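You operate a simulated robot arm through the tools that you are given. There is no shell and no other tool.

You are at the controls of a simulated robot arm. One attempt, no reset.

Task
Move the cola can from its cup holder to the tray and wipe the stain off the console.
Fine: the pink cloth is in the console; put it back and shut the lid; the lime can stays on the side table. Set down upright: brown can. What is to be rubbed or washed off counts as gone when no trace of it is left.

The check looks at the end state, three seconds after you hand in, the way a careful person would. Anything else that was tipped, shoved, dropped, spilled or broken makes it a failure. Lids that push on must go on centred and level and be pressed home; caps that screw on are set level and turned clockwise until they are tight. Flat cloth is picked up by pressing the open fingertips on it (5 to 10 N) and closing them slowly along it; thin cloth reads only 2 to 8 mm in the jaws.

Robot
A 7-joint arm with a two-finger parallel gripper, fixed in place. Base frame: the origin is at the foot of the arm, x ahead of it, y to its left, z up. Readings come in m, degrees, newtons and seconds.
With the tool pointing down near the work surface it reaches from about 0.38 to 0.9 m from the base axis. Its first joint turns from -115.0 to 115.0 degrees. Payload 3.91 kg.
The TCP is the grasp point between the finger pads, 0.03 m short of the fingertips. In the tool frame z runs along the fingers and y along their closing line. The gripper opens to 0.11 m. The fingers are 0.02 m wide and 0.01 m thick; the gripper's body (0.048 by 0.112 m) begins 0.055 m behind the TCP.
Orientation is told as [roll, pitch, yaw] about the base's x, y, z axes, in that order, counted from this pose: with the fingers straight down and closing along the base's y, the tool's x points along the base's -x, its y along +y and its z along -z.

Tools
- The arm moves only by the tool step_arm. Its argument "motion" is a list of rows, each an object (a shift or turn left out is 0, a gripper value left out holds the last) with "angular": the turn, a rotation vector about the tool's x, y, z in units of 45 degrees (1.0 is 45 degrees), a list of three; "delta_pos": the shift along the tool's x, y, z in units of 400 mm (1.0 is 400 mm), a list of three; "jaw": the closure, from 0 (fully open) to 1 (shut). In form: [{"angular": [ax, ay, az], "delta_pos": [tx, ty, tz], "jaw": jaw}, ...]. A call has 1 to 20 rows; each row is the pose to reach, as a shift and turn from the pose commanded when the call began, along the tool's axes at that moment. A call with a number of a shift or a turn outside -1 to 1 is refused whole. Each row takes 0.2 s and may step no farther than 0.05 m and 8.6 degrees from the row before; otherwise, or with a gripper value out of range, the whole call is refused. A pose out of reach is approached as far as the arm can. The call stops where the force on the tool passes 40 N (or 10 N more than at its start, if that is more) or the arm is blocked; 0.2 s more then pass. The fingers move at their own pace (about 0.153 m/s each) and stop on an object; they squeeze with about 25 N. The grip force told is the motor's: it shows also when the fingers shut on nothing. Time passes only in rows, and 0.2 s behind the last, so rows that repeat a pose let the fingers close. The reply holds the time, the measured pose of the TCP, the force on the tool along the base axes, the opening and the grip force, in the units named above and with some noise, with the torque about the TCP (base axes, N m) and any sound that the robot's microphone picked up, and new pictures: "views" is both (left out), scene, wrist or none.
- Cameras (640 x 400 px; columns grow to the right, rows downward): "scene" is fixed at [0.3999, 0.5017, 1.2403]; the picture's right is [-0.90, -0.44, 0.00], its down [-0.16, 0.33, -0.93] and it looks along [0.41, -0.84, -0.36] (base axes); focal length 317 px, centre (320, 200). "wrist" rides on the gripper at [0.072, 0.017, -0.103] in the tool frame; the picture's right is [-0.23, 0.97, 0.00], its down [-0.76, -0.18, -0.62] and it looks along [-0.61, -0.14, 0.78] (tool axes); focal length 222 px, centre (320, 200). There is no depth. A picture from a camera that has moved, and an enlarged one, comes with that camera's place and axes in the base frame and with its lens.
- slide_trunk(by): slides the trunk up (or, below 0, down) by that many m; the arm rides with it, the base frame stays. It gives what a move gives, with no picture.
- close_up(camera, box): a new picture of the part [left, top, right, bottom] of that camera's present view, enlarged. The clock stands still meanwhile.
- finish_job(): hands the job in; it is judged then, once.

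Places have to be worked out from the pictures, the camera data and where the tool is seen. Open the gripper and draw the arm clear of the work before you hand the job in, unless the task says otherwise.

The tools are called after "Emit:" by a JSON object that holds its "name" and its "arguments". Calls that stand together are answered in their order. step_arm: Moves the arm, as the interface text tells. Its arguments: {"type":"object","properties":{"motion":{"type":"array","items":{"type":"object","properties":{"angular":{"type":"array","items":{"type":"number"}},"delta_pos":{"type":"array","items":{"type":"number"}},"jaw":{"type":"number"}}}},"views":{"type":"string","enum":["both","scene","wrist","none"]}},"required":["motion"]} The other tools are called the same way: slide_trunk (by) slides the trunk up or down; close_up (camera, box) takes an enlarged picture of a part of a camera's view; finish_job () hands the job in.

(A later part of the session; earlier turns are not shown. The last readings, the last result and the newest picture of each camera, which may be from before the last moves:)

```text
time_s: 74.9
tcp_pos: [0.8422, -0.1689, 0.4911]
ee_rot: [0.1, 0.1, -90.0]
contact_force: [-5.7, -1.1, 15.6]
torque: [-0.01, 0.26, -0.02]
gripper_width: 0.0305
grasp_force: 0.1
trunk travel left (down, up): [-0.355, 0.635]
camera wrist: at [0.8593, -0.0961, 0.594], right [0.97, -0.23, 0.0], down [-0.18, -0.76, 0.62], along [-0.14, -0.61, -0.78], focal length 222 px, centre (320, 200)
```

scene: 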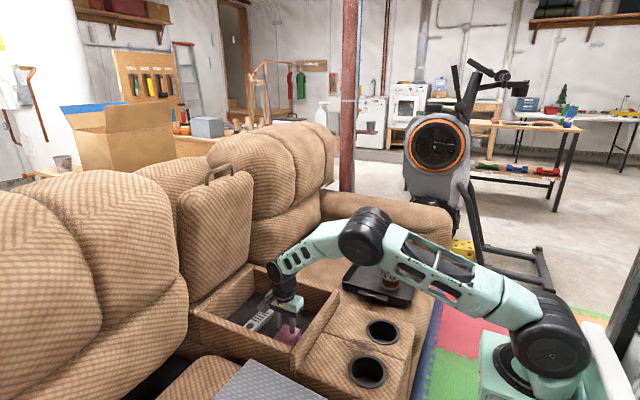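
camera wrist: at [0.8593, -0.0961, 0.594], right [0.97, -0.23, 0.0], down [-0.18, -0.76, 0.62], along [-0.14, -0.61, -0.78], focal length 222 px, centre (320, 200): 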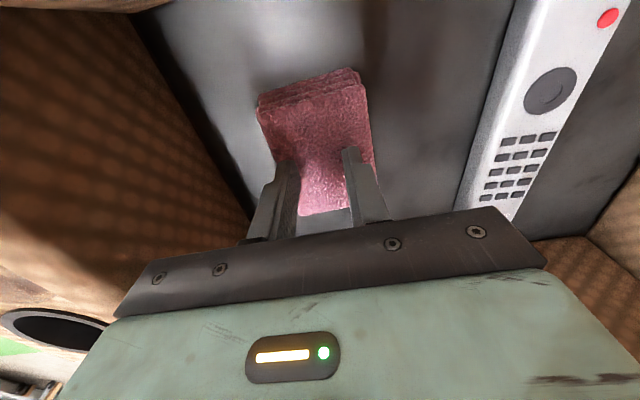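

Contact at 15.6 N (tips ~0.460). I ease off ~0.8 mm to get into the 5–10 N range.

Emit:
{"name": "step_arm", "arguments": {"motion": [{"delta_pos": [0, 0, -0.002]}, {"delta_pos": [0, 0, -0.002]}], "views": "none"}}

```text
time_s: 75.5
tcp_pos: [0.8423, -0.17, 0.4912]
ee_rot: [0.2, 0.0, -90.0]
contact_force: [0.5, -0.9, 10.2]
torque: [-0.1, 0.07, 0.02]
gripper_width: 0.0302
grasp_force: 0.2
trunk travel left (down, up): [-0.355, 0.635]
```

10 N. I ease a touch more and close the jaw slowly along the cloth.

Emit:
{"name": "step_arm", "arguments": {"motion": [{"delta_pos": [0, 0, -0.0008], "jaw": 0.727}, {"delta_pos": [0, 0, -0.0008], "jaw": 0.75}, {"delta_pos": [0, 0, -0.0008], "jaw": 0.77}, {"delta_pos": [0, 0, -0.0008], "jaw": 0.79}, {"delta_pos": [0, 0, -0.0008], "jaw": 0.81}, {"delta_pos": [0, 0, -0.0008], "jaw": 0.83}, {"delta_pos": [0, 0, -0.0008], "jaw": 0.85}, {"delta_pos": [0, 0, -0.0008], "jaw": 0.87}, {"delta_pos": [0, 0, -0.0008], "jaw": 0.89}, {"delta_pos": [0, 0, -0.0008], "jaw": 0.91}, {"delta_pos": [0, 0, -0.0008], "jaw": 0.93}, {"delta_pos": [0, 0, -0.0008], "jaw": 0.95}, {"delta_pos": [0, 0, -0.0008], "jaw": 0.97}, {"delta_pos": [0, 0, -0.0008], "jaw": 1}, {"delta_pos": [0, 0, -0.0008], "jaw": 1}, {"delta_pos": [0, 0, -0.0008], "jaw": 1}], "views": "wrist"}}

```text
time_s: 78.9
tcp_pos: [0.8425, -0.1676, 0.4904]
ee_rot: [0.0, 0.2, -90.0]
contact_force: [4.2, -2.0, 6.0]
torque: [-0.05, -0.1, -0.01]
gripper_width: 0.0
grasp_force: 25.2
trunk travel left (down, up): [-0.355, 0.635]
camera wrist: at [0.8594, -0.0961, 0.5941], right [0.97, -0.23, 0.0], down [-0.18, -0.76, 0.62], along [-0.14, -0.61, -0.78], focal length 222 px, centre (320, 200)
```

wrist: 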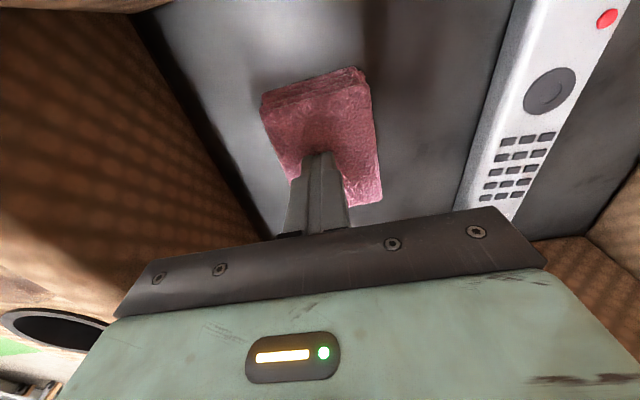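

The jaw shut on nothing (0 mm) — this is a folded pad, so I'll grip it across its sides instead. I rise 3 cm, open wide and look.

Emit:
{"name": "step_arm", "arguments": {"motion": [{"delta_pos": [0, 0, -0.04], "jaw": 1}, {"delta_pos": [0, 0, -0.1], "jaw": 0.5}, {"delta_pos": [0, 0, -0.125], "jaw": 0}, {"delta_pos": [0, 0, -0.125], "jaw": 0}, {"delta_pos": [0, 0, -0.125], "jaw": 0}], "views": "wrist"}}

Emit:
{"name": "close_up", "arguments": {"camera": "wrist", "box": [220, 40, 420, 220]}}

Emit:
{"name": "close_up", "arguments": {"camera": "scene", "box": [250, 300, 330, 360]}}

```text
time_s: 80.1
tcp_pos: [0.8428, -0.1704, 0.5388]
ee_rot: [0.0, 0.1, -90.0]
contact_force: [0.3, 0.7, -0.1]
torque: [0.0, -0.01, 0.0]
gripper_width: 0.1101
grasp_force: 0.0
trunk travel left (down, up): [-0.355, 0.635]
camera wrist: at [0.86, -0.096, 0.6434], right [0.97, -0.23, 0.0], down [-0.18, -0.76, 0.62], along [-0.14, -0.61, -0.78], focal length 222 px, centre (320, 200)
```

wrist: 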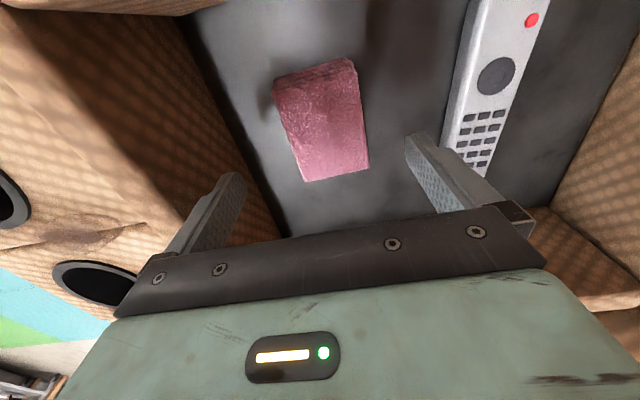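

```text
2.22 times, centred on (320, 130) of wrist
camera zoom: at [0.86, -0.096, 0.6434], right [0.97, -0.23, 0.0], down [-0.18, -0.76, 0.62], along [-0.14, -0.61, -0.78], focal length 494 px, centre (320, 356)
```

zoom: 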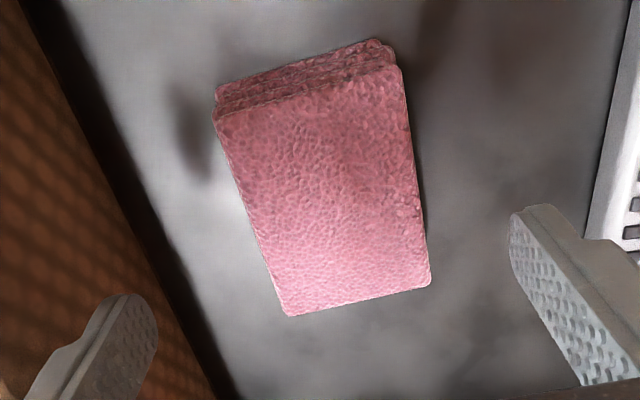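

```text
6.67 times, centred on (290, 330) of scene
camera zoom: at [0.3999, 0.5017, 1.2403], right [-0.9, -0.44, 0.0], down [-0.16, 0.33, -0.93], along [0.41, -0.84, -0.36], focal length 2113 px, centre (520, -667)
```

zoom: 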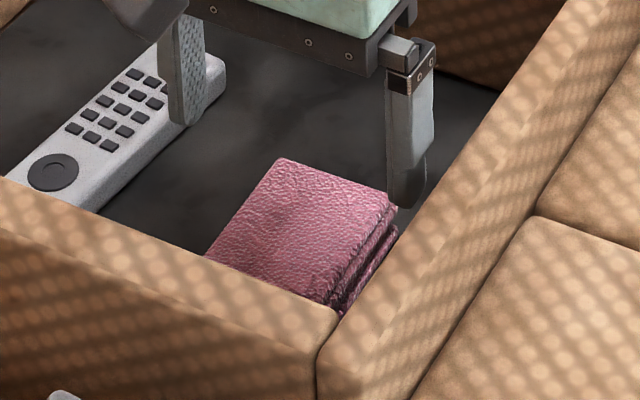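

The pad spans x≈0.818–0.880, y≈-0.128…-0.213, top z≈0.46. I centre at x=0.849 with fully open jaws and descend along its sides to tips ≈0.447.

Emit:
{"name": "step_arm", "arguments": {"motion": [{"delta_pos": [0, 0.015, 0.04], "jaw": 0}, {"delta_pos": [0, 0.015, 0.08]}, {"delta_pos": [0, 0.015, 0.12]}, {"delta_pos": [0, 0.015, 0.14]}, {"delta_pos": [0, 0.015, 0.153]}, {"delta_pos": [0, 0.015, 0.153]}], "views": "wrist"}}

```text
time_s: 81.5
tcp_pos: [0.8476, -0.1699, 0.4787]
ee_rot: [0.2, 0.2, -89.9]
contact_force: [-0.8, 0.0, -0.2]
torque: [0.01, 0.01, -0.02]
gripper_width: 0.1101
grasp_force: 0.1
trunk travel left (down, up): [-0.355, 0.635]
camera wrist: at [0.8645, -0.0965, 0.5823], right [0.97, -0.23, 0.0], down [-0.18, -0.76, 0.62], along [-0.14, -0.61, -0.78], focal length 222 px, centre (320, 200)
```

wrist: 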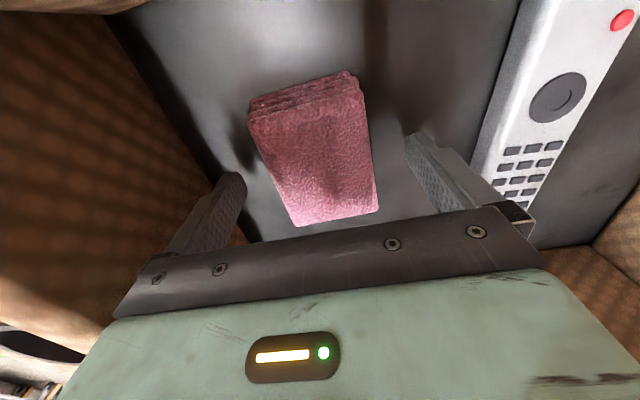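

The fingers straddle the pad with no floor contact. I lower 3 mm more and close slowly.

Emit:
{"name": "step_arm", "arguments": {"motion": [{"delta_pos": [0, 0, 0.004], "jaw": 0}, {"delta_pos": [0, 0, 0.0075], "jaw": 0.1}, {"delta_pos": [0, 0, 0.0075], "jaw": 0.2}, {"delta_pos": [0, 0, 0.0075], "jaw": 0.3}, {"delta_pos": [0, 0, 0.0075], "jaw": 0.37}, {"delta_pos": [0, 0, 0.0075], "jaw": 0.43}, {"delta_pos": [0, 0, 0.0075], "jaw": 0.5}, {"delta_pos": [0, 0, 0.0075], "jaw": 0.6}, {"delta_pos": [0, 0, 0.0075], "jaw": 0.8}, {"delta_pos": [0, 0, 0.0075], "jaw": 1}, {"delta_pos": [0, 0, 0.0075], "jaw": 1}, {"delta_pos": [0, 0, 0.0075], "jaw": 1}], "views": "wrist"}}

```text
time_s: 84.1
tcp_pos: [0.848, -0.1713, 0.4756]
ee_rot: [0.1, 0.1, -90.1]
contact_force: [0.6, 0.6, -0.1]
torque: [-0.04, -0.01, -0.01]
gripper_width: 0.0674
grasp_force: 25.4
trunk travel left (down, up): [-0.355, 0.635]
camera wrist: at [0.8646, -0.0968, 0.5794], right [0.97, -0.23, 0.0], down [-0.18, -0.76, 0.62], along [-0.14, -0.61, -0.78], focal length 222 px, centre (320, 200)
```

wrist: 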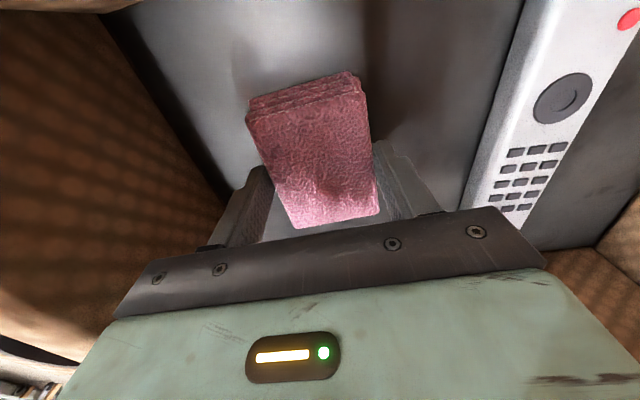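

The pad is gripped firmly at 67 mm. I lift it slowly and check that it comes along.

Emit:
{"name": "step_arm", "arguments": {"motion": [{"delta_pos": [0, 0, -0.03], "jaw": 1}, {"delta_pos": [0, 0, -0.08]}, {"delta_pos": [0, 0, -0.15]}, {"delta_pos": [0, 0, -0.23]}, {"delta_pos": [0, 0, -0.31]}, {"delta_pos": [0, 0, -0.38]}, {"delta_pos": [0, 0, -0.4]}, {"delta_pos": [0, 0, -0.4]}], "views": "both"}}

Emit:
{"name": "close_up", "arguments": {"camera": "scene", "box": [230, 210, 350, 310]}}

```text
time_s: 85.9
tcp_pos: [0.8483, -0.1693, 0.6337]
ee_rot: [0.2, 0.1, -89.9]
contact_force: [-0.2, -0.3, 0.3]
torque: [0.01, 0.0, 0.01]
gripper_width: 0.0672
grasp_force: 24.9
trunk travel left (down, up): [-0.355, 0.635]
camera wrist: at [0.8651, -0.0968, 0.7391], right [0.97, -0.23, 0.0], down [-0.18, -0.76, 0.62], along [-0.14, -0.61, -0.78], focal length 222 px, centre (320, 200)
```

scene: 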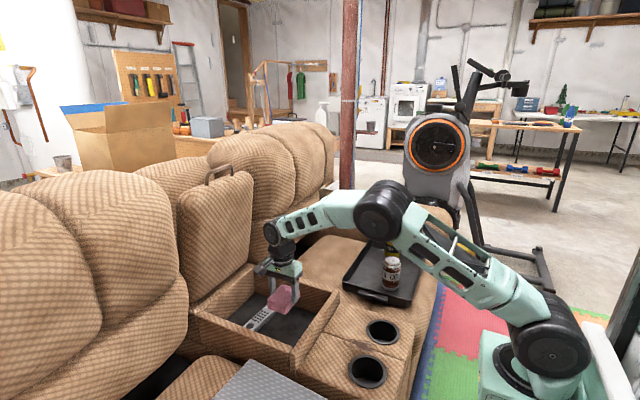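
wrist: 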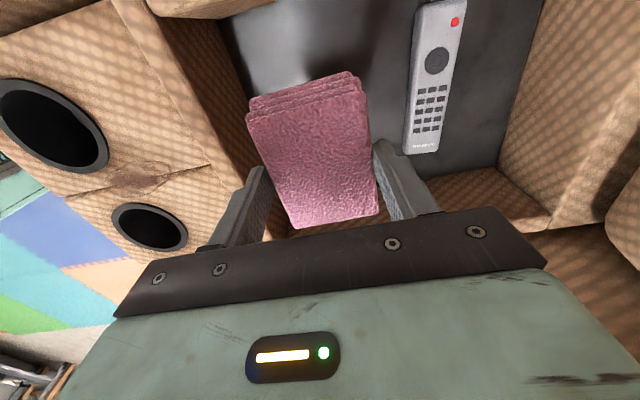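

```text
4.00 times, centred on (290, 260) of scene
camera zoom: at [0.3999, 0.5017, 1.2403], right [-0.9, -0.44, 0.0], down [-0.16, 0.33, -0.93], along [0.41, -0.84, -0.36], focal length 1268 px, centre (440, -40)
```

zoom: 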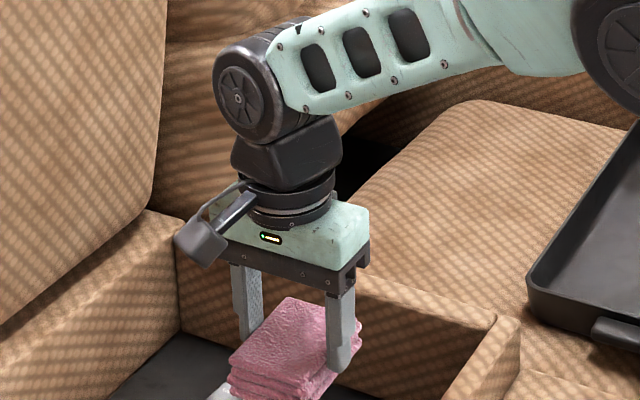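

The cloth pad is securely held. I lift it and retreat to (0.72,-0.19,0.86), then lower the trunk so the stain area is comfortably within reach.

Emit:
{"name": "step_arm", "arguments": {"motion": [{"delta_pos": [0, 0, -0.08], "jaw": 1}, {"delta_pos": [-0.008, -0.04, -0.17]}, {"delta_pos": [-0.016, -0.09, -0.26]}, {"delta_pos": [-0.025, -0.15, -0.35]}, {"delta_pos": [-0.034, -0.21, -0.43]}, {"delta_pos": [-0.043, -0.27, -0.5]}, {"delta_pos": [-0.0525, -0.32, -0.565]}, {"delta_pos": [-0.0525, -0.32, -0.565]}], "views": "none"}}

Emit:
{"name": "slide_trunk", "arguments": {"by": -0.23}}

Emit:
{"name": "step_arm", "arguments": {"motion": [{"delta_pos": [0, -0.1, 0], "jaw": 1}, {"delta_pos": [0, -0.2, 0]}, {"delta_pos": [0, -0.275, 0]}, {"delta_pos": [0, -0.275, 0]}], "views": "both"}}

```text
time_s: 87.7
tcp_pos: [0.7186, -0.1909, 0.863]
ee_rot: [0.0, 0.1, -90.0]
contact_force: [0.0, -0.2, -0.2]
torque: [-0.01, 0.0, 0.03]
gripper_width: 0.067
grasp_force: 25.3
trunk travel left (down, up): [-0.355, 0.635]
```

```text
time_s: 90.1
tcp_pos: [0.7195, -0.1913, 0.6336]
ee_rot: [0.1, 0.1, -90.0]
contact_force: [0.4, 0.2, -0.4]
torque: [0.0, 0.03, -0.01]
gripper_width: 0.0673
grasp_force: 24.8
trunk travel left (down, up): [-0.125, 0.865]
```

```text
time_s: 91.1
tcp_pos: [0.6098, -0.1909, 0.6337]
ee_rot: [0.1, 0.1, -89.9]
contact_force: [0.1, -1.1, -1.6]
torque: [-0.01, 0.01, 0.03]
gripper_width: 0.0668
grasp_force: 25.2
trunk travel left (down, up): [-0.125, 0.865]
camera wrist: at [0.6269, -0.1174, 0.7368], right [0.97, -0.23, 0.0], down [-0.18, -0.76, 0.62], along [-0.14, -0.61, -0.78], focal length 222 px, centre (320, 200)
```

scene: 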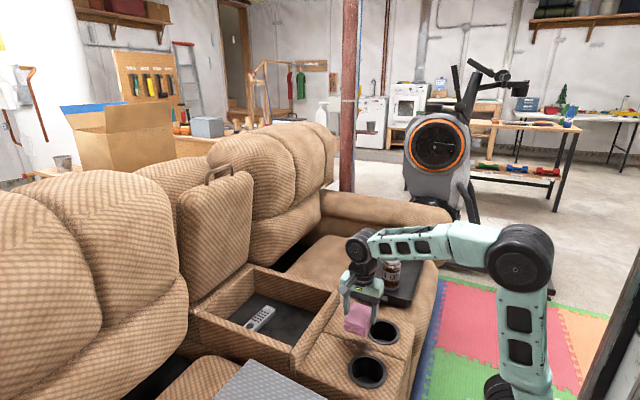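
wrist: 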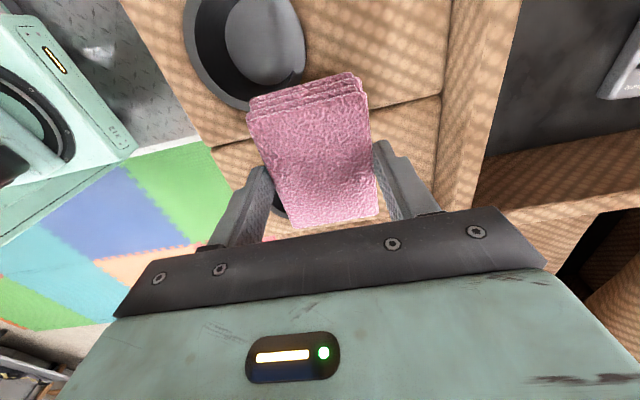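

The stain spans x≈0.56–0.66, y≈-0.22…-0.17; the pad covers about ±33 mm by ±43 mm. I lower above the stain centre (0.61,-0.195) to just above contact.

Emit:
{"name": "step_arm", "arguments": {"motion": [{"delta_pos": [-0.01, 0, 0.06], "jaw": 1}, {"delta_pos": [-0.01, 0, 0.12]}, {"delta_pos": [-0.01, 0, 0.17]}, {"delta_pos": [-0.01, 0, 0.2]}, {"delta_pos": [-0.01, 0, 0.2]}], "views": "scene"}}

Emit:
{"name": "close_up", "arguments": {"camera": "scene", "box": [310, 270, 430, 390]}}

```text
time_s: 92.3
tcp_pos: [0.6092, -0.1961, 0.5529]
ee_rot: [0.1, 0.1, -90.0]
contact_force: [0.8, 0.0, 0.6]
torque: [-0.04, -0.01, 0.01]
gripper_width: 0.0672
grasp_force: 24.9
trunk travel left (down, up): [-0.125, 0.865]
```

scene: 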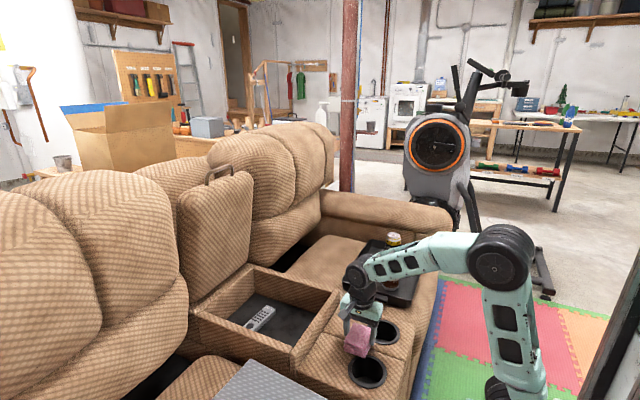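

```text
3.33 times, centred on (370, 330) of scene
camera zoom: at [0.3999, 0.5017, 1.2403], right [-0.9, -0.44, 0.0], down [-0.16, 0.33, -0.93], along [0.41, -0.84, -0.36], focal length 1057 px, centre (153, -233)
```

zoom: 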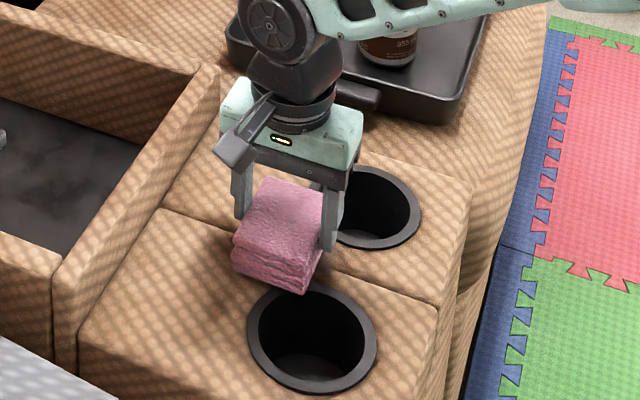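

The pad hovers just over the seam. I lower in 1.5 mm rows to feel the contact.

Emit:
{"name": "step_arm", "arguments": {"motion": [{"delta_pos": [0, 0, 0.004], "jaw": 1}, {"delta_pos": [0, 0, 0.008]}, {"delta_pos": [0, 0, 0.012]}, {"delta_pos": [0, 0, 0.012]}], "views": "none"}}

```text
time_s: 93.3
tcp_pos: [0.6101, -0.1947, 0.5476]
ee_rot: [0.0, 0.0, -90.0]
contact_force: [0.6, 0.8, 0.1]
torque: [0.0, 0.02, 0.03]
gripper_width: 0.0669
grasp_force: 25.1
trunk travel left (down, up): [-0.125, 0.865]
```

Emit:
{"name": "step_arm", "arguments": {"motion": [{"delta_pos": [0, 0, 0.004], "jaw": 1}, {"delta_pos": [0, 0, 0.008]}, {"delta_pos": [0, 0, 0.012]}, {"delta_pos": [0, 0, 0.012]}], "views": "none"}}

```text
time_s: 94.3
tcp_pos: [0.6101, -0.1946, 0.5453]
ee_rot: [0.1, 0.1, -90.1]
contact_force: [0.5, -2.1, 16.2]
torque: [0.04, 0.43, 0.11]
gripper_width: 0.0669
grasp_force: 24.6
trunk travel left (down, up): [-0.125, 0.865]
```

Contact at ~16 N. I rub back and forth along the stain in x with small y offsets, holding this pressing height.

Emit:
{"name": "step_arm", "arguments": {"motion": [{"delta_pos": [0, 0.025, 0], "jaw": 1}, {"delta_pos": [0, 0.055, 0]}, {"delta_pos": [0, 0.08, 0]}, {"delta_pos": [0, 0.05, 0]}, {"delta_pos": [0, 0.015, 0]}, {"delta_pos": [0, -0.02, 0]}, {"delta_pos": [0, -0.055, 0]}, {"delta_pos": [0, -0.085, 0]}, {"delta_pos": [0, -0.05, 0]}, {"delta_pos": [0, -0.015, 0]}, {"delta_pos": [0, 0.02, 0]}, {"delta_pos": [0, 0.055, 0]}, {"delta_pos": [0, 0.085, 0]}], "views": "scene"}}

Emit:
{"name": "close_up", "arguments": {"camera": "scene", "box": [310, 270, 430, 390]}}

```text
time_s: 97.1
tcp_pos: [0.6438, -0.1947, 0.542]
ee_rot: [0.1, 0.1, -90.1]
contact_force: [-1.5, -0.7, 3.3]
torque: [0.06, 0.21, 0.02]
gripper_width: 0.067
grasp_force: 25.0
trunk travel left (down, up): [-0.125, 0.865]
```

scene: 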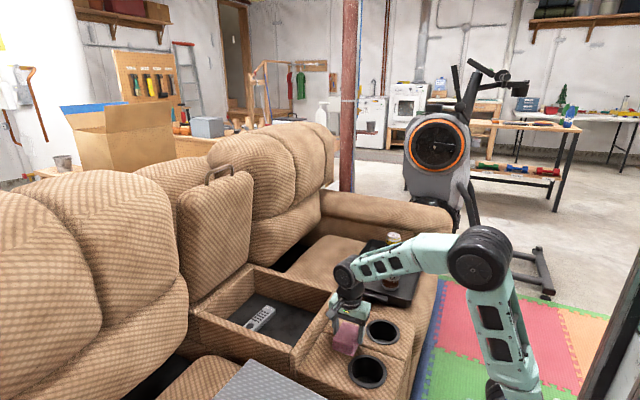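

```text
3.33 times, centred on (370, 330) of scene
camera zoom: at [0.3999, 0.5017, 1.2403], right [-0.9, -0.44, 0.0], down [-0.16, 0.33, -0.93], along [0.41, -0.84, -0.36], focal length 1057 px, centre (153, -233)
```

zoom: 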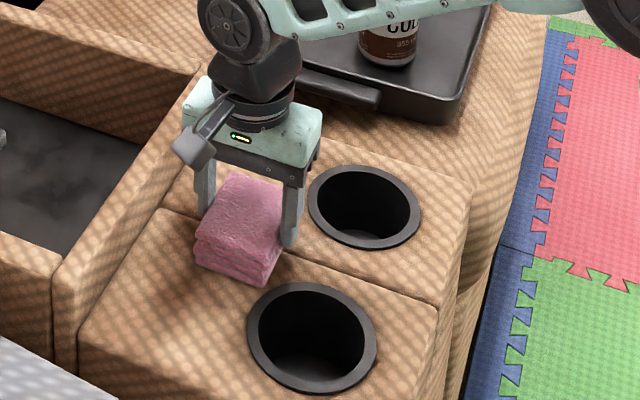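

Contact is lighter at this end, so the holder rims probably carry the pad at lower x. I lift briefly and look at what is left of the stain.

Emit:
{"name": "step_arm", "arguments": {"motion": [{"delta_pos": [0, 0.01, -0.06], "jaw": 1}, {"delta_pos": [0, 0.03, -0.14]}, {"delta_pos": [0, 0.08, -0.2]}, {"delta_pos": [0, 0.16, -0.22]}, {"delta_pos": [0, 0.22, -0.22]}, {"delta_pos": [0, 0.22, -0.22]}], "views": "both"}}

Emit:
{"name": "close_up", "arguments": {"camera": "scene", "box": [320, 290, 420, 370]}}

Emit:
{"name": "close_up", "arguments": {"camera": "wrist", "box": [120, 20, 320, 200]}}

```text
time_s: 98.5
tcp_pos: [0.7318, -0.1932, 0.6315]
ee_rot: [0.2, 0.1, -90.0]
contact_force: [0.8, -0.2, -1.1]
torque: [-0.01, -0.02, -0.02]
gripper_width: 0.0671
grasp_force: 25.0
trunk travel left (down, up): [-0.125, 0.865]
camera wrist: at [0.7485, -0.1201, 0.7356], right [0.97, -0.23, 0.0], down [-0.18, -0.76, 0.62], along [-0.14, -0.6, -0.78], focal length 222 px, centre (320, 200)
```

scene: 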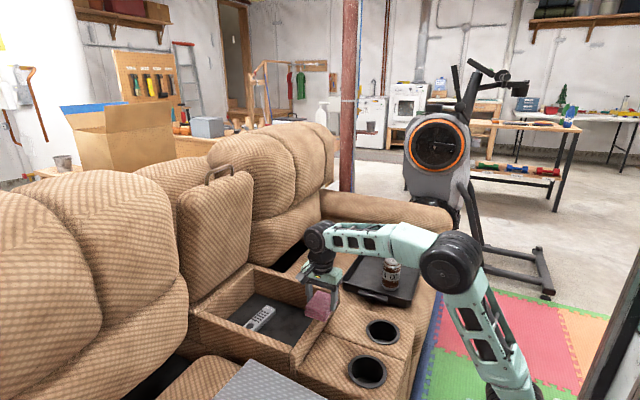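
wrist: 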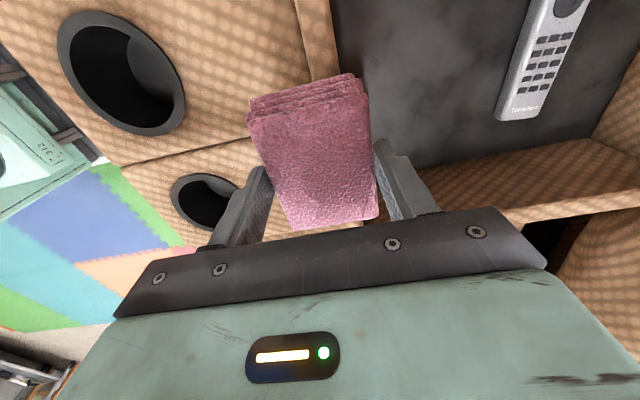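

```text
5.00 times, centred on (370, 330) of scene
camera zoom: at [0.3999, 0.5017, 1.2403], right [-0.9, -0.44, 0.0], down [-0.16, 0.33, -0.93], along [0.41, -0.84, -0.36], focal length 1585 px, centre (70, -450)
```

zoom: 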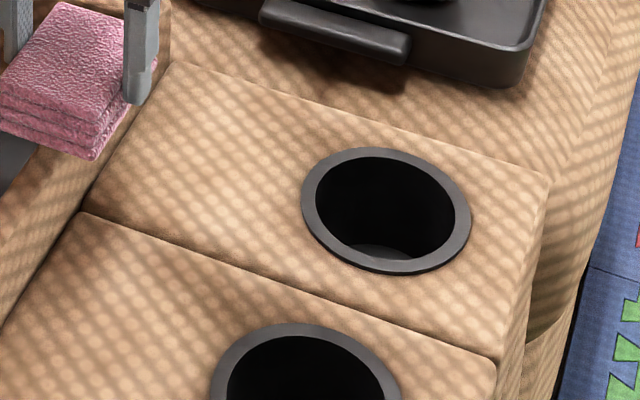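

```text
2.22 times, centred on (220, 110) of wrist
camera zoom: at [0.7485, -0.1201, 0.7356], right [0.97, -0.23, 0.0], down [-0.18, -0.76, 0.62], along [-0.14, -0.6, -0.78], focal length 494 px, centre (542, 400)
```

zoom: 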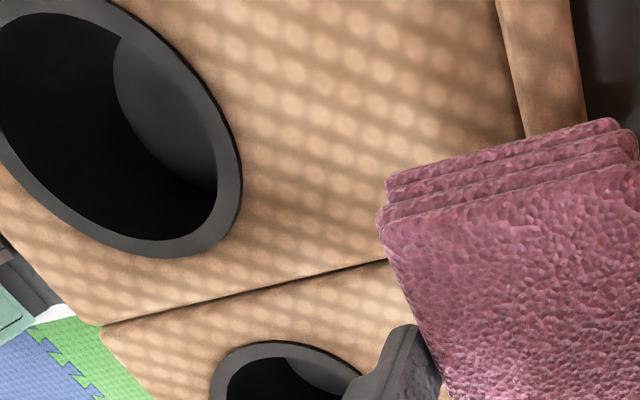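

The stain looks gone. I enlarge the seam area further to verify that no trace remains.

Emit:
{"name": "close_up", "arguments": {"camera": "scene", "box": [350, 310, 410, 350]}}

Emit:
{"name": "close_up", "arguments": {"camera": "scene", "box": [325, 300, 385, 345]}}

Emit:
{"name": "close_up", "arguments": {"camera": "wrist", "box": [140, 90, 260, 190]}}

```text
10.00 times, centred on (380, 330) of scene
camera zoom: at [0.3999, 0.5017, 1.2403], right [-0.9, -0.44, 0.0], down [-0.16, 0.33, -0.93], along [0.41, -0.84, -0.36], focal length 3170 px, centre (-280, -1100)
```

zoom: 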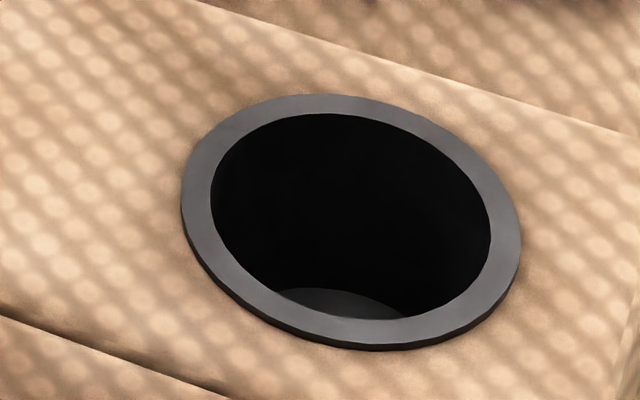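

```text
8.89 times, centred on (355, 322) of scene
camera zoom: at [0.3999, 0.5017, 1.2403], right [-0.9, -0.44, 0.0], down [-0.16, 0.33, -0.93], along [0.41, -0.84, -0.36], focal length 2818 px, centre (9, -889)
```

zoom: 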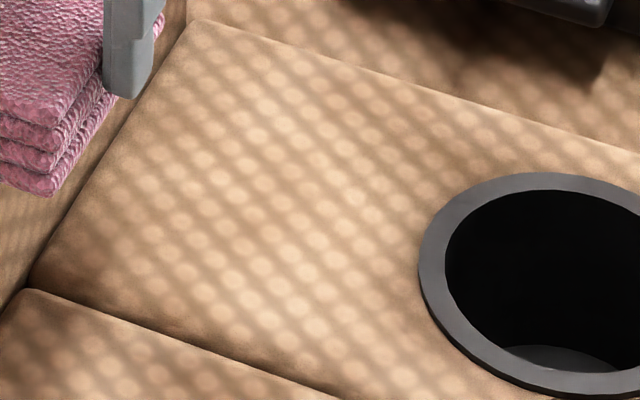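

```text
4.00 times, centred on (200, 140) of wrist
camera zoom: at [0.7485, -0.1201, 0.7356], right [0.97, -0.23, 0.0], down [-0.18, -0.76, 0.62], along [-0.14, -0.6, -0.78], focal length 888 px, centre (800, 440)
```

zoom: 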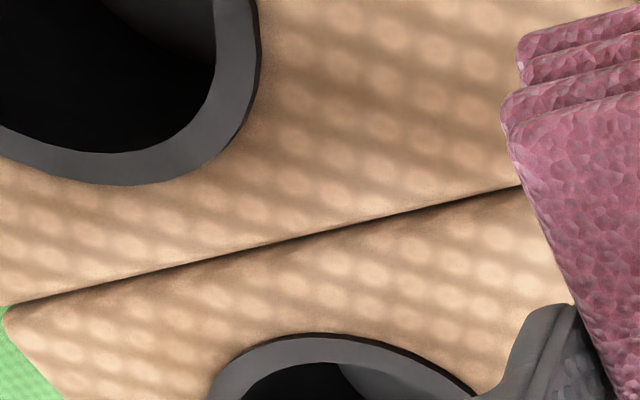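

The far side is clean; I check the near side of the seam as well.

Emit:
{"name": "close_up", "arguments": {"camera": "scene", "box": [325, 325, 405, 375]}}

```text
8.00 times, centred on (365, 350) of scene
camera zoom: at [0.3999, 0.5017, 1.2403], right [-0.9, -0.44, 0.0], down [-0.16, 0.33, -0.93], along [0.41, -0.84, -0.36], focal length 2536 px, centre (-40, -1000)
```

zoom: 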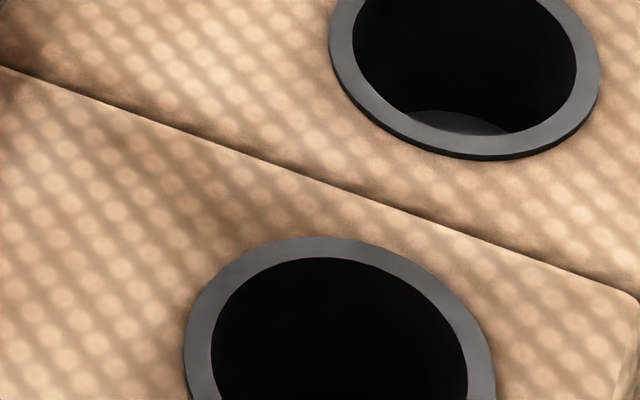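

Mostly clean; a slightly darker patch near (0.62,-0.168) might be shading or residue, so I zoom in on it.

Emit:
{"name": "close_up", "arguments": {"camera": "scene", "box": [340, 335, 370, 360]}}

Emit:
{"name": "close_up", "arguments": {"camera": "wrist", "box": [170, 60, 250, 160]}}

```text
16.00 times, centred on (355, 348) of scene
camera zoom: at [0.3999, 0.5017, 1.2403], right [-0.9, -0.44, 0.0], down [-0.16, 0.33, -0.93], along [0.41, -0.84, -0.36], focal length 5072 px, centre (-240, -2160)
```

zoom: 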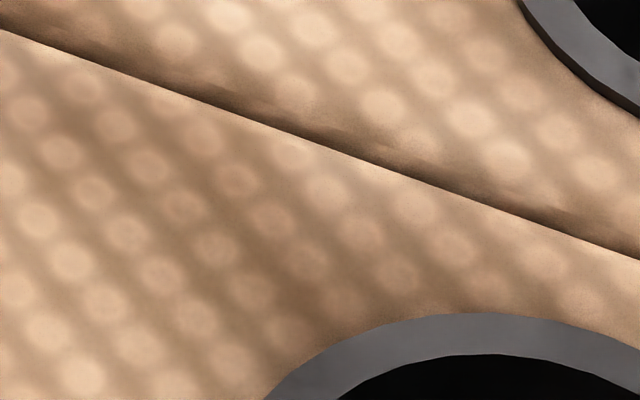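

```text
4.00 times, centred on (210, 110) of wrist
camera zoom: at [0.7485, -0.1201, 0.7356], right [0.97, -0.23, 0.0], down [-0.18, -0.76, 0.62], along [-0.14, -0.6, -0.78], focal length 888 px, centre (760, 560)
```

zoom: 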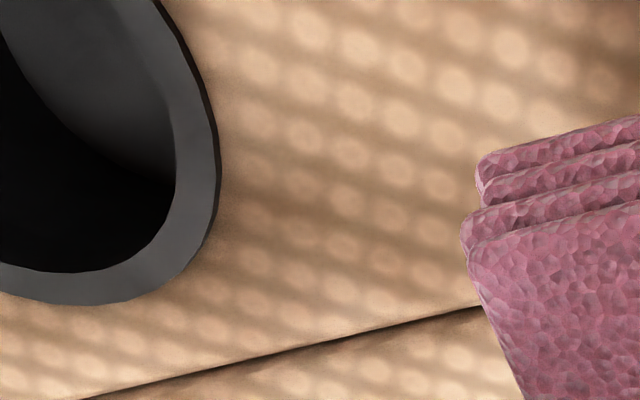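

That patch matches the fabric's own baked shading, but for good measure I make one more light wiping pass over the area at two y offsets.

Emit:
{"name": "step_arm", "arguments": {"motion": [{"delta_pos": [0, -0.11, 0], "jaw": 1}, {"delta_pos": [0.01, -0.2, 0.03]}, {"delta_pos": [0.02, -0.2295, 0.11]}, {"delta_pos": [0.02, -0.2295, 0.18]}, {"delta_pos": [0.02, -0.2295, 0.21]}, {"delta_pos": [0.02, -0.2295, 0.2225]}, {"delta_pos": [0.02, -0.267, 0.2225]}, {"delta_pos": [0.02, -0.3045, 0.2225]}, {"delta_pos": [0.02, -0.342, 0.2225]}, {"delta_pos": [0.02, -0.375, 0.2225]}, {"delta_pos": [0.02, -0.342, 0.2225]}, {"delta_pos": [0.02, -0.3045, 0.2225]}, {"delta_pos": [0.02, -0.267, 0.2225]}, {"delta_pos": [0.02, -0.2295, 0.2225]}, {"delta_pos": [0.0, -0.21, 0.2225]}, {"delta_pos": [-0.03, -0.22, 0.2225]}, {"delta_pos": [-0.03, -0.26, 0.2225]}, {"delta_pos": [-0.03, -0.3, 0.2225]}, {"delta_pos": [-0.03, -0.34, 0.2225]}, {"delta_pos": [-0.03, -0.375, 0.2225]}], "views": "none"}}

```text
time_s: 102.7
tcp_pos: [0.5809, -0.207, 0.5426]
ee_rot: [0.1, 0.2, -90.1]
contact_force: [5.1, 0.3, 12.8]
torque: [-0.16, -0.33, 0.04]
gripper_width: 0.0673
grasp_force: 25.2
trunk travel left (down, up): [-0.125, 0.865]
```

Wiping continued at ~13 N. I do a couple more strokes through the centre and then lift off.

Emit:
{"name": "step_arm", "arguments": {"motion": [{"delta_pos": [0, 0.04, 0], "jaw": 1}, {"delta_pos": [0.01, 0.08, 0]}, {"delta_pos": [0.02, 0.12, 0]}, {"delta_pos": [0.03, 0.16, 0]}, {"delta_pos": [0.03, 0.12, 0]}, {"delta_pos": [0.03, 0.08, 0]}, {"delta_pos": [0.03, 0.04, 0]}, {"delta_pos": [0.03, 0.0, 0]}, {"delta_pos": [0.03, 0.04, 0]}, {"delta_pos": [0.03, 0.08, 0]}, {"delta_pos": [0.03, 0.12, 0]}, {"delta_pos": [0.03, 0.16, 0]}, {"delta_pos": [0.03, 0.17, -0.05]}, {"delta_pos": [0.03, 0.2, -0.14]}, {"delta_pos": [0.03, 0.27, -0.22]}, {"delta_pos": [0.03, 0.36, -0.23]}, {"delta_pos": [0.03, 0.36, -0.23]}], "views": "both"}}

Emit:
{"name": "close_up", "arguments": {"camera": "scene", "box": [320, 290, 420, 370]}}

Emit:
{"name": "close_up", "arguments": {"camera": "wrist", "box": [100, 20, 300, 200]}}

```text
time_s: 106.3
tcp_pos: [0.7262, -0.1944, 0.6356]
ee_rot: [0.1, 0.1, -90.1]
contact_force: [-0.3, 0.2, -1.1]
torque: [0.01, 0.01, -0.03]
gripper_width: 0.067
grasp_force: 24.5
trunk travel left (down, up): [-0.125, 0.865]
camera wrist: at [0.7431, -0.1221, 0.7389], right [0.97, -0.23, 0.0], down [-0.18, -0.76, 0.62], along [-0.14, -0.6, -0.78], focal length 222 px, centre (320, 200)
```

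scene: 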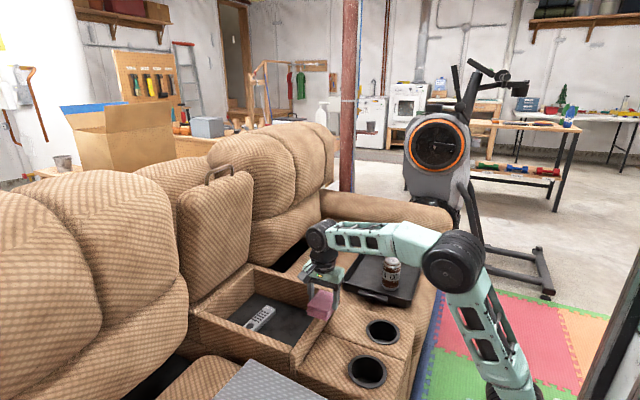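
wrist: 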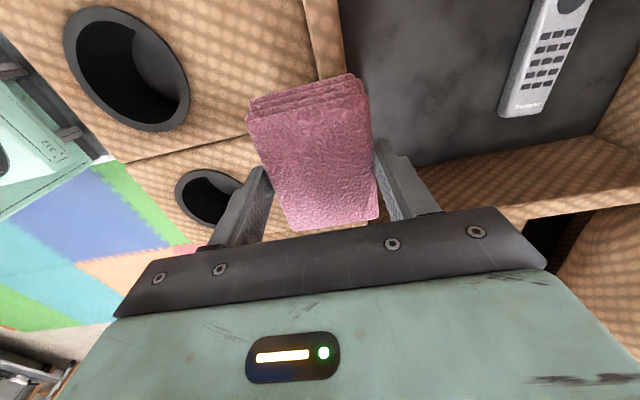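

```text
5.00 times, centred on (370, 330) of scene
camera zoom: at [0.3999, 0.5017, 1.2403], right [-0.9, -0.44, 0.0], down [-0.16, 0.33, -0.93], along [0.41, -0.84, -0.36], focal length 1585 px, centre (70, -450)
```

zoom: 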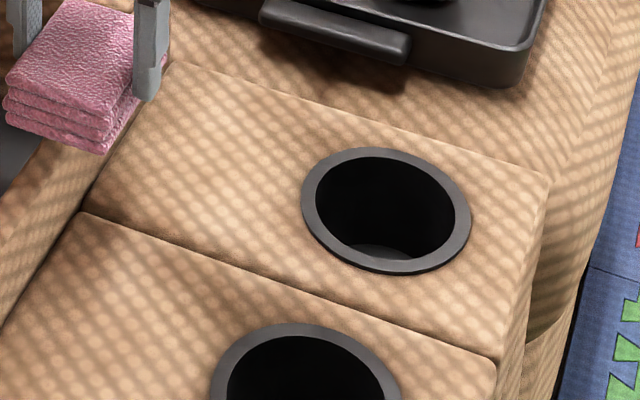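

```text
2.22 times, centred on (200, 110) of wrist
camera zoom: at [0.7431, -0.1221, 0.7389], right [0.97, -0.23, 0.0], down [-0.18, -0.76, 0.62], along [-0.14, -0.6, -0.78], focal length 494 px, centre (587, 400)
```

zoom: 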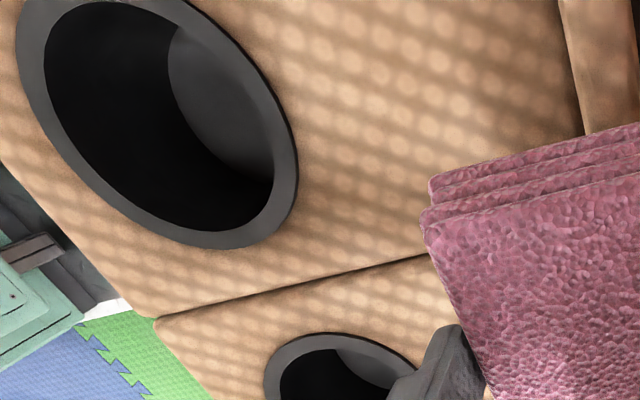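

The stain is gone. Now I return the cloth to the box at its original spot (0.848,-0.170), first moving over it.

Emit:
{"name": "step_arm", "arguments": {"motion": [{"delta_pos": [0.01, 0.06, 0], "jaw": 1}, {"delta_pos": [0.02, 0.14, 0]}, {"delta_pos": [0.04, 0.22, 0]}, {"delta_pos": [0.06, 0.305, 0]}, {"delta_pos": [0.06, 0.305, 0.08]}, {"delta_pos": [0.06, 0.305, 0.17]}, {"delta_pos": [0.06, 0.305, 0.26]}, {"delta_pos": [0.06, 0.305, 0.33]}, {"delta_pos": [0.06, 0.305, 0.36]}, {"delta_pos": [0.06, 0.305, 0.36]}], "views": "both"}}

```text
time_s: 108.5
tcp_pos: [0.849, -0.1707, 0.4898]
ee_rot: [0.0, 0.0, -89.9]
contact_force: [0.8, 0.2, 0.0]
torque: [0.0, 0.01, 0.0]
gripper_width: 0.0671
grasp_force: 25.0
trunk travel left (down, up): [-0.125, 0.865]
camera wrist: at [0.8652, -0.0977, 0.5941], right [0.97, -0.23, 0.0], down [-0.18, -0.76, 0.62], along [-0.14, -0.61, -0.78], focal length 222 px, centre (320, 200)
```

scene: 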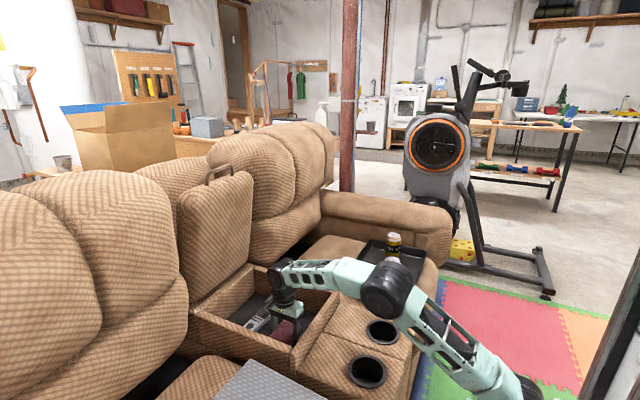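
wrist: 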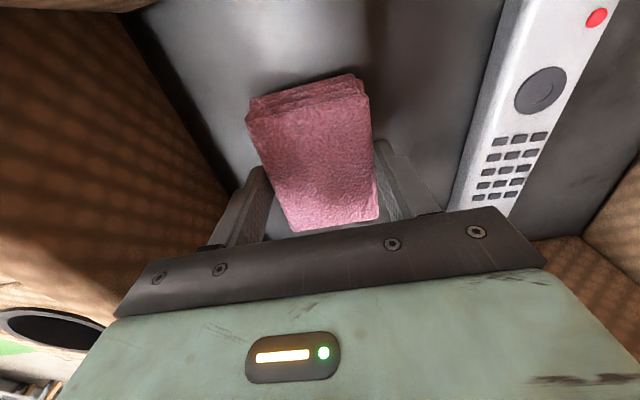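

The pad is just above the box floor. I lower in 1.5–2 mm rows until it touches.

Emit:
{"name": "step_arm", "arguments": {"motion": [{"delta_pos": [0, 0, 0.006], "jaw": 1}, {"delta_pos": [0, 0, 0.012]}, {"delta_pos": [0, 0, 0.018]}, {"delta_pos": [0, 0, 0.023]}, {"delta_pos": [0, 0, 0.023]}], "views": "none"}}

```text
time_s: 109.7
tcp_pos: [0.8481, -0.1697, 0.4811]
ee_rot: [0.0, 0.2, -90.1]
contact_force: [0.3, 0.3, -1.2]
torque: [0.0, -0.01, 0.03]
gripper_width: 0.0668
grasp_force: 25.3
trunk travel left (down, up): [-0.125, 0.865]
```

Emit:
{"name": "step_arm", "arguments": {"motion": [{"delta_pos": [0, 0, 0.004], "jaw": 1}, {"delta_pos": [0, 0, 0.008]}, {"delta_pos": [0, 0, 0.0115]}, {"delta_pos": [0, 0, 0.0115]}], "views": "none"}}

```text
time_s: 110.7
tcp_pos: [0.8481, -0.1707, 0.4765]
ee_rot: [0.1, 0.1, -90.0]
contact_force: [-0.2, 0.0, -0.3]
torque: [0.01, -0.01, -0.02]
gripper_width: 0.0672
grasp_force: 25.5
trunk travel left (down, up): [-0.125, 0.865]
```

Emit:
{"name": "step_arm", "arguments": {"motion": [{"delta_pos": [0, 0, 0.002], "jaw": 1}, {"delta_pos": [0, 0, 0.004]}, {"delta_pos": [0, 0, 0.004]}], "views": "none"}}

```text
time_s: 111.5
tcp_pos: [0.8472, -0.1712, 0.4756]
ee_rot: [0.1, 0.1, -90.0]
contact_force: [0.7, 0.7, -1.0]
torque: [-0.01, -0.01, -0.03]
gripper_width: 0.0671
grasp_force: 25.2
trunk travel left (down, up): [-0.125, 0.865]
```

At the original grasp height to within a millimetre; one more millimetre down, then I open the jaw.

Emit:
{"name": "step_arm", "arguments": {"motion": [{"delta_pos": [0, 0, 0.0025], "jaw": 1}, {"delta_pos": [0, 0, 0.0025], "jaw": 0.36}, {"delta_pos": [0, 0, 0.0025], "jaw": 0.2}, {"delta_pos": [0, 0, 0.0025], "jaw": 0}, {"delta_pos": [0, 0, 0.0025], "jaw": 0}], "views": "wrist"}}

```text
time_s: 112.7
tcp_pos: [0.8485, -0.1703, 0.4739]
ee_rot: [0.1, 0.1, -90.0]
contact_force: [-0.1, 0.7, 0.1]
torque: [0.03, -0.01, 0.0]
gripper_width: 0.11
grasp_force: 0.0
trunk travel left (down, up): [-0.125, 0.865]
camera wrist: at [0.8645, -0.0973, 0.5783], right [0.97, -0.23, 0.0], down [-0.18, -0.76, 0.62], along [-0.14, -0.61, -0.78], focal length 222 px, centre (320, 200)
```

wrist: 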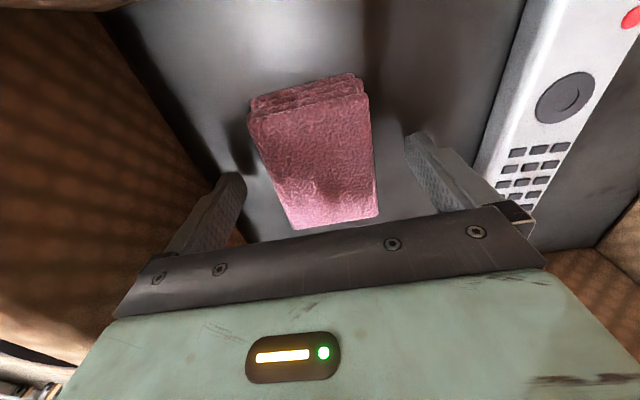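

The cloth lies flat in its place. I rise straight out of the box and move to (0.80,-0.19,0.76), then raise the trunk to reach the lid handle.

Emit:
{"name": "step_arm", "arguments": {"motion": [{"delta_pos": [0, 0, -0.06], "jaw": 0}, {"delta_pos": [0, 0, -0.16]}, {"delta_pos": [0, 0, -0.27]}, {"delta_pos": [0, 0, -0.38]}, {"delta_pos": [0, 0, -0.48]}, {"delta_pos": [-0.025, -0.06, -0.58]}, {"delta_pos": [-0.05, -0.12, -0.68]}, {"delta_pos": [-0.05, -0.12, -0.71]}, {"delta_pos": [-0.05, -0.12, -0.71]}], "views": "wrist"}}

Emit:
{"name": "slide_trunk", "arguments": {"by": 0.43}}

```text
time_s: 114.7
tcp_pos: [0.7999, -0.1898, 0.7601]
ee_rot: [0.0, 0.1, -90.1]
contact_force: [-0.2, -0.4, -0.5]
torque: [-0.02, -0.02, -0.01]
gripper_width: 0.1099
grasp_force: 0.1
trunk travel left (down, up): [-0.125, 0.865]
camera wrist: at [0.8161, -0.1179, 0.8637], right [0.97, -0.23, 0.0], down [-0.18, -0.76, 0.62], along [-0.14, -0.61, -0.78], focal length 222 px, centre (320, 200)
```

wrist: 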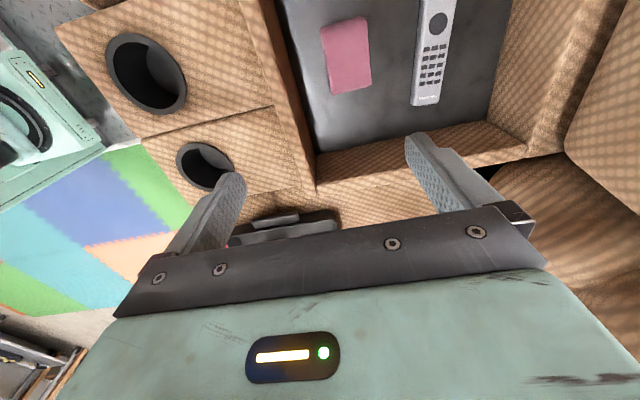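

```text
refused: 0.43 is not a number from -0.4 to 0.4
```

The slide is limited to 0.4 per call; I raise the trunk by 0.40.

Emit:
{"name": "slide_trunk", "arguments": {"by": 0.4}}

Emit:
{"name": "step_arm", "arguments": {"motion": [{"delta_pos": [0, 0.03, 0.08], "jaw": 0}, {"delta_pos": [0, 0.06, 0.16]}, {"delta_pos": [0, 0.09, 0.25]}, {"delta_pos": [0, 0.12, 0.34]}, {"delta_pos": [0, 0.12, 0.4]}, {"delta_pos": [0, 0.12, 0.4]}], "views": "both"}}

```text
time_s: 118.5
tcp_pos: [0.7999, -0.1911, 1.1587]
ee_rot: [0.1, 0.1, -89.9]
contact_force: [0.1, 0.2, -0.6]
torque: [-0.02, 0.03, -0.01]
gripper_width: 0.11
grasp_force: 0.1
trunk travel left (down, up): [-0.525, 0.465]
```

```text
time_s: 119.9
tcp_pos: [0.8499, -0.1911, 1.003]
ee_rot: [0.2, 0.1, -90.0]
contact_force: [0.4, 0.0, -0.3]
torque: [0.0, -0.01, 0.01]
gripper_width: 0.11
grasp_force: 0.1
trunk travel left (down, up): [-0.525, 0.465]
camera wrist: at [0.8664, -0.1177, 1.1064], right [0.97, -0.23, 0.0], down [-0.18, -0.76, 0.62], along [-0.14, -0.61, -0.78], focal length 222 px, centre (320, 200)
```

scene: 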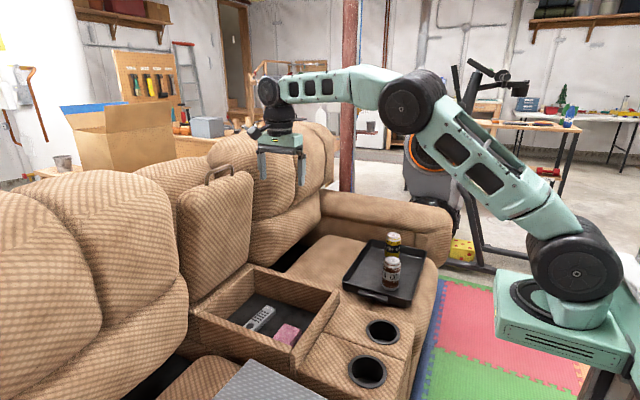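
wrist: 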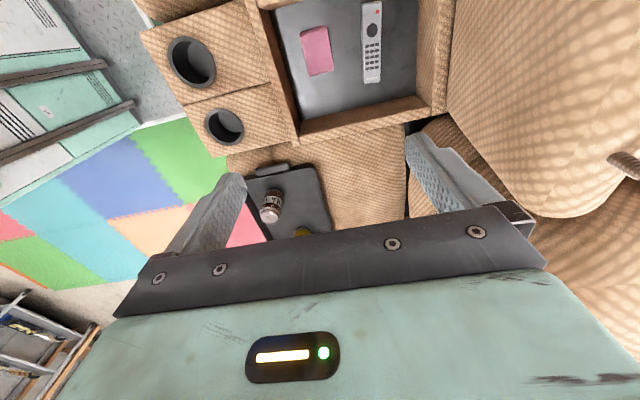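

I pitch the hand forward 90° here in two steps, narrowing the jaw to ~40 mm.

Emit:
{"name": "step_arm", "arguments": {"motion": [{"angular": [-0.18, 0, 0], "jaw": 0.64}, {"angular": [-0.36, 0, 0]}, {"angular": [-0.54, 0, 0]}, {"angular": [-0.72, 0, 0]}, {"angular": [-0.9, 0, 0]}, {"angular": [-1.0, 0, 0]}], "views": "none"}}

Emit:
{"name": "step_arm", "arguments": {"motion": [{"angular": [-0.18, 0, 0]}, {"angular": [-0.36, 0, 0]}, {"angular": [-0.54, 0, 0]}, {"angular": [-0.72, 0, 0]}, {"angular": [-0.9, 0, 0]}, {"angular": [-1.0, 0, 0]}, {"angular": [-1.0, 0, 0]}], "views": "both"}}

Emit:
{"name": "close_up", "arguments": {"camera": "scene", "box": [170, 130, 330, 250]}}

Emit:
{"name": "close_up", "arguments": {"camera": "wrist", "box": [200, 0, 500, 220]}}

```text
time_s: 121.3
tcp_pos: [0.8476, -0.1922, 1.0008]
ee_rot: [45.2, 0.2, -90.1]
contact_force: [0.6, 0.2, -1.0]
torque: [-0.04, 0.04, 0.01]
gripper_width: 0.0394
grasp_force: 0.1
trunk travel left (down, up): [-0.525, 0.465]
```

```text
time_s: 122.9
tcp_pos: [0.8478, -0.1905, 0.9995]
ee_rot: [90.2, 0.2, -90.0]
contact_force: [-0.4, -0.3, -0.3]
torque: [-0.03, -0.03, 0.0]
gripper_width: 0.0397
grasp_force: 0.2
trunk travel left (down, up): [-0.525, 0.465]
camera wrist: at [0.744, -0.1171, 1.0172], right [0.0, -0.23, 0.97], down [-0.62, -0.76, -0.18], along [0.78, -0.61, -0.14], focal length 222 px, centre (320, 200)
```

scene: 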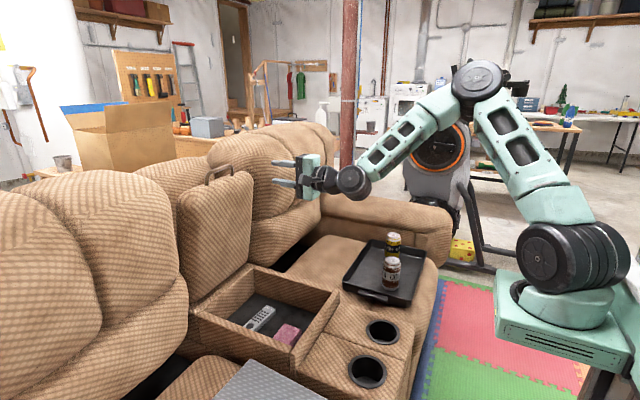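
wrist: 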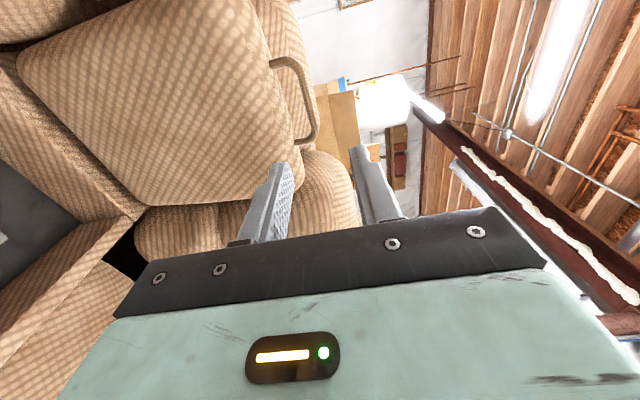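

```text
3.33 times, centred on (250, 190) of scene
camera zoom: at [0.3999, 0.5017, 1.2403], right [-0.9, -0.44, 0.0], down [-0.16, 0.33, -0.93], along [0.41, -0.84, -0.36], focal length 1057 px, centre (553, 233)
```

zoom: 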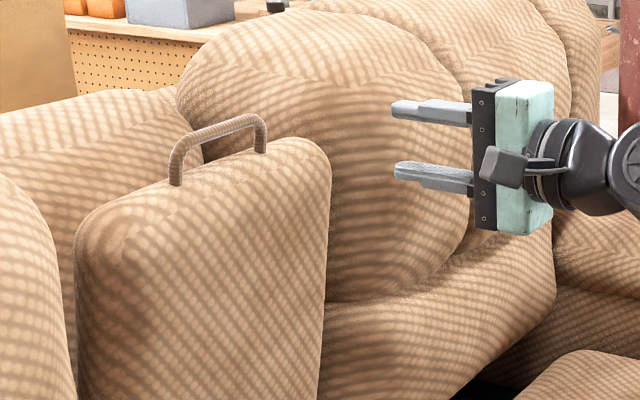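

```text
1.82 times, centred on (350, 110) of wrist
camera zoom: at [0.744, -0.1171, 1.0172], right [0.0, -0.23, 0.97], down [-0.62, -0.76, -0.18], along [0.78, -0.61, -0.14], focal length 404 px, centre (266, 364)
```

zoom: 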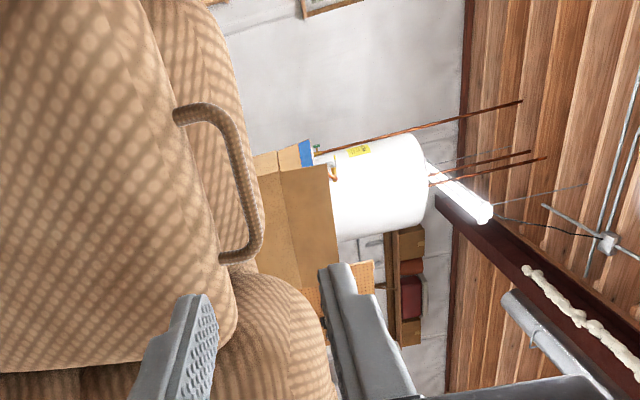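

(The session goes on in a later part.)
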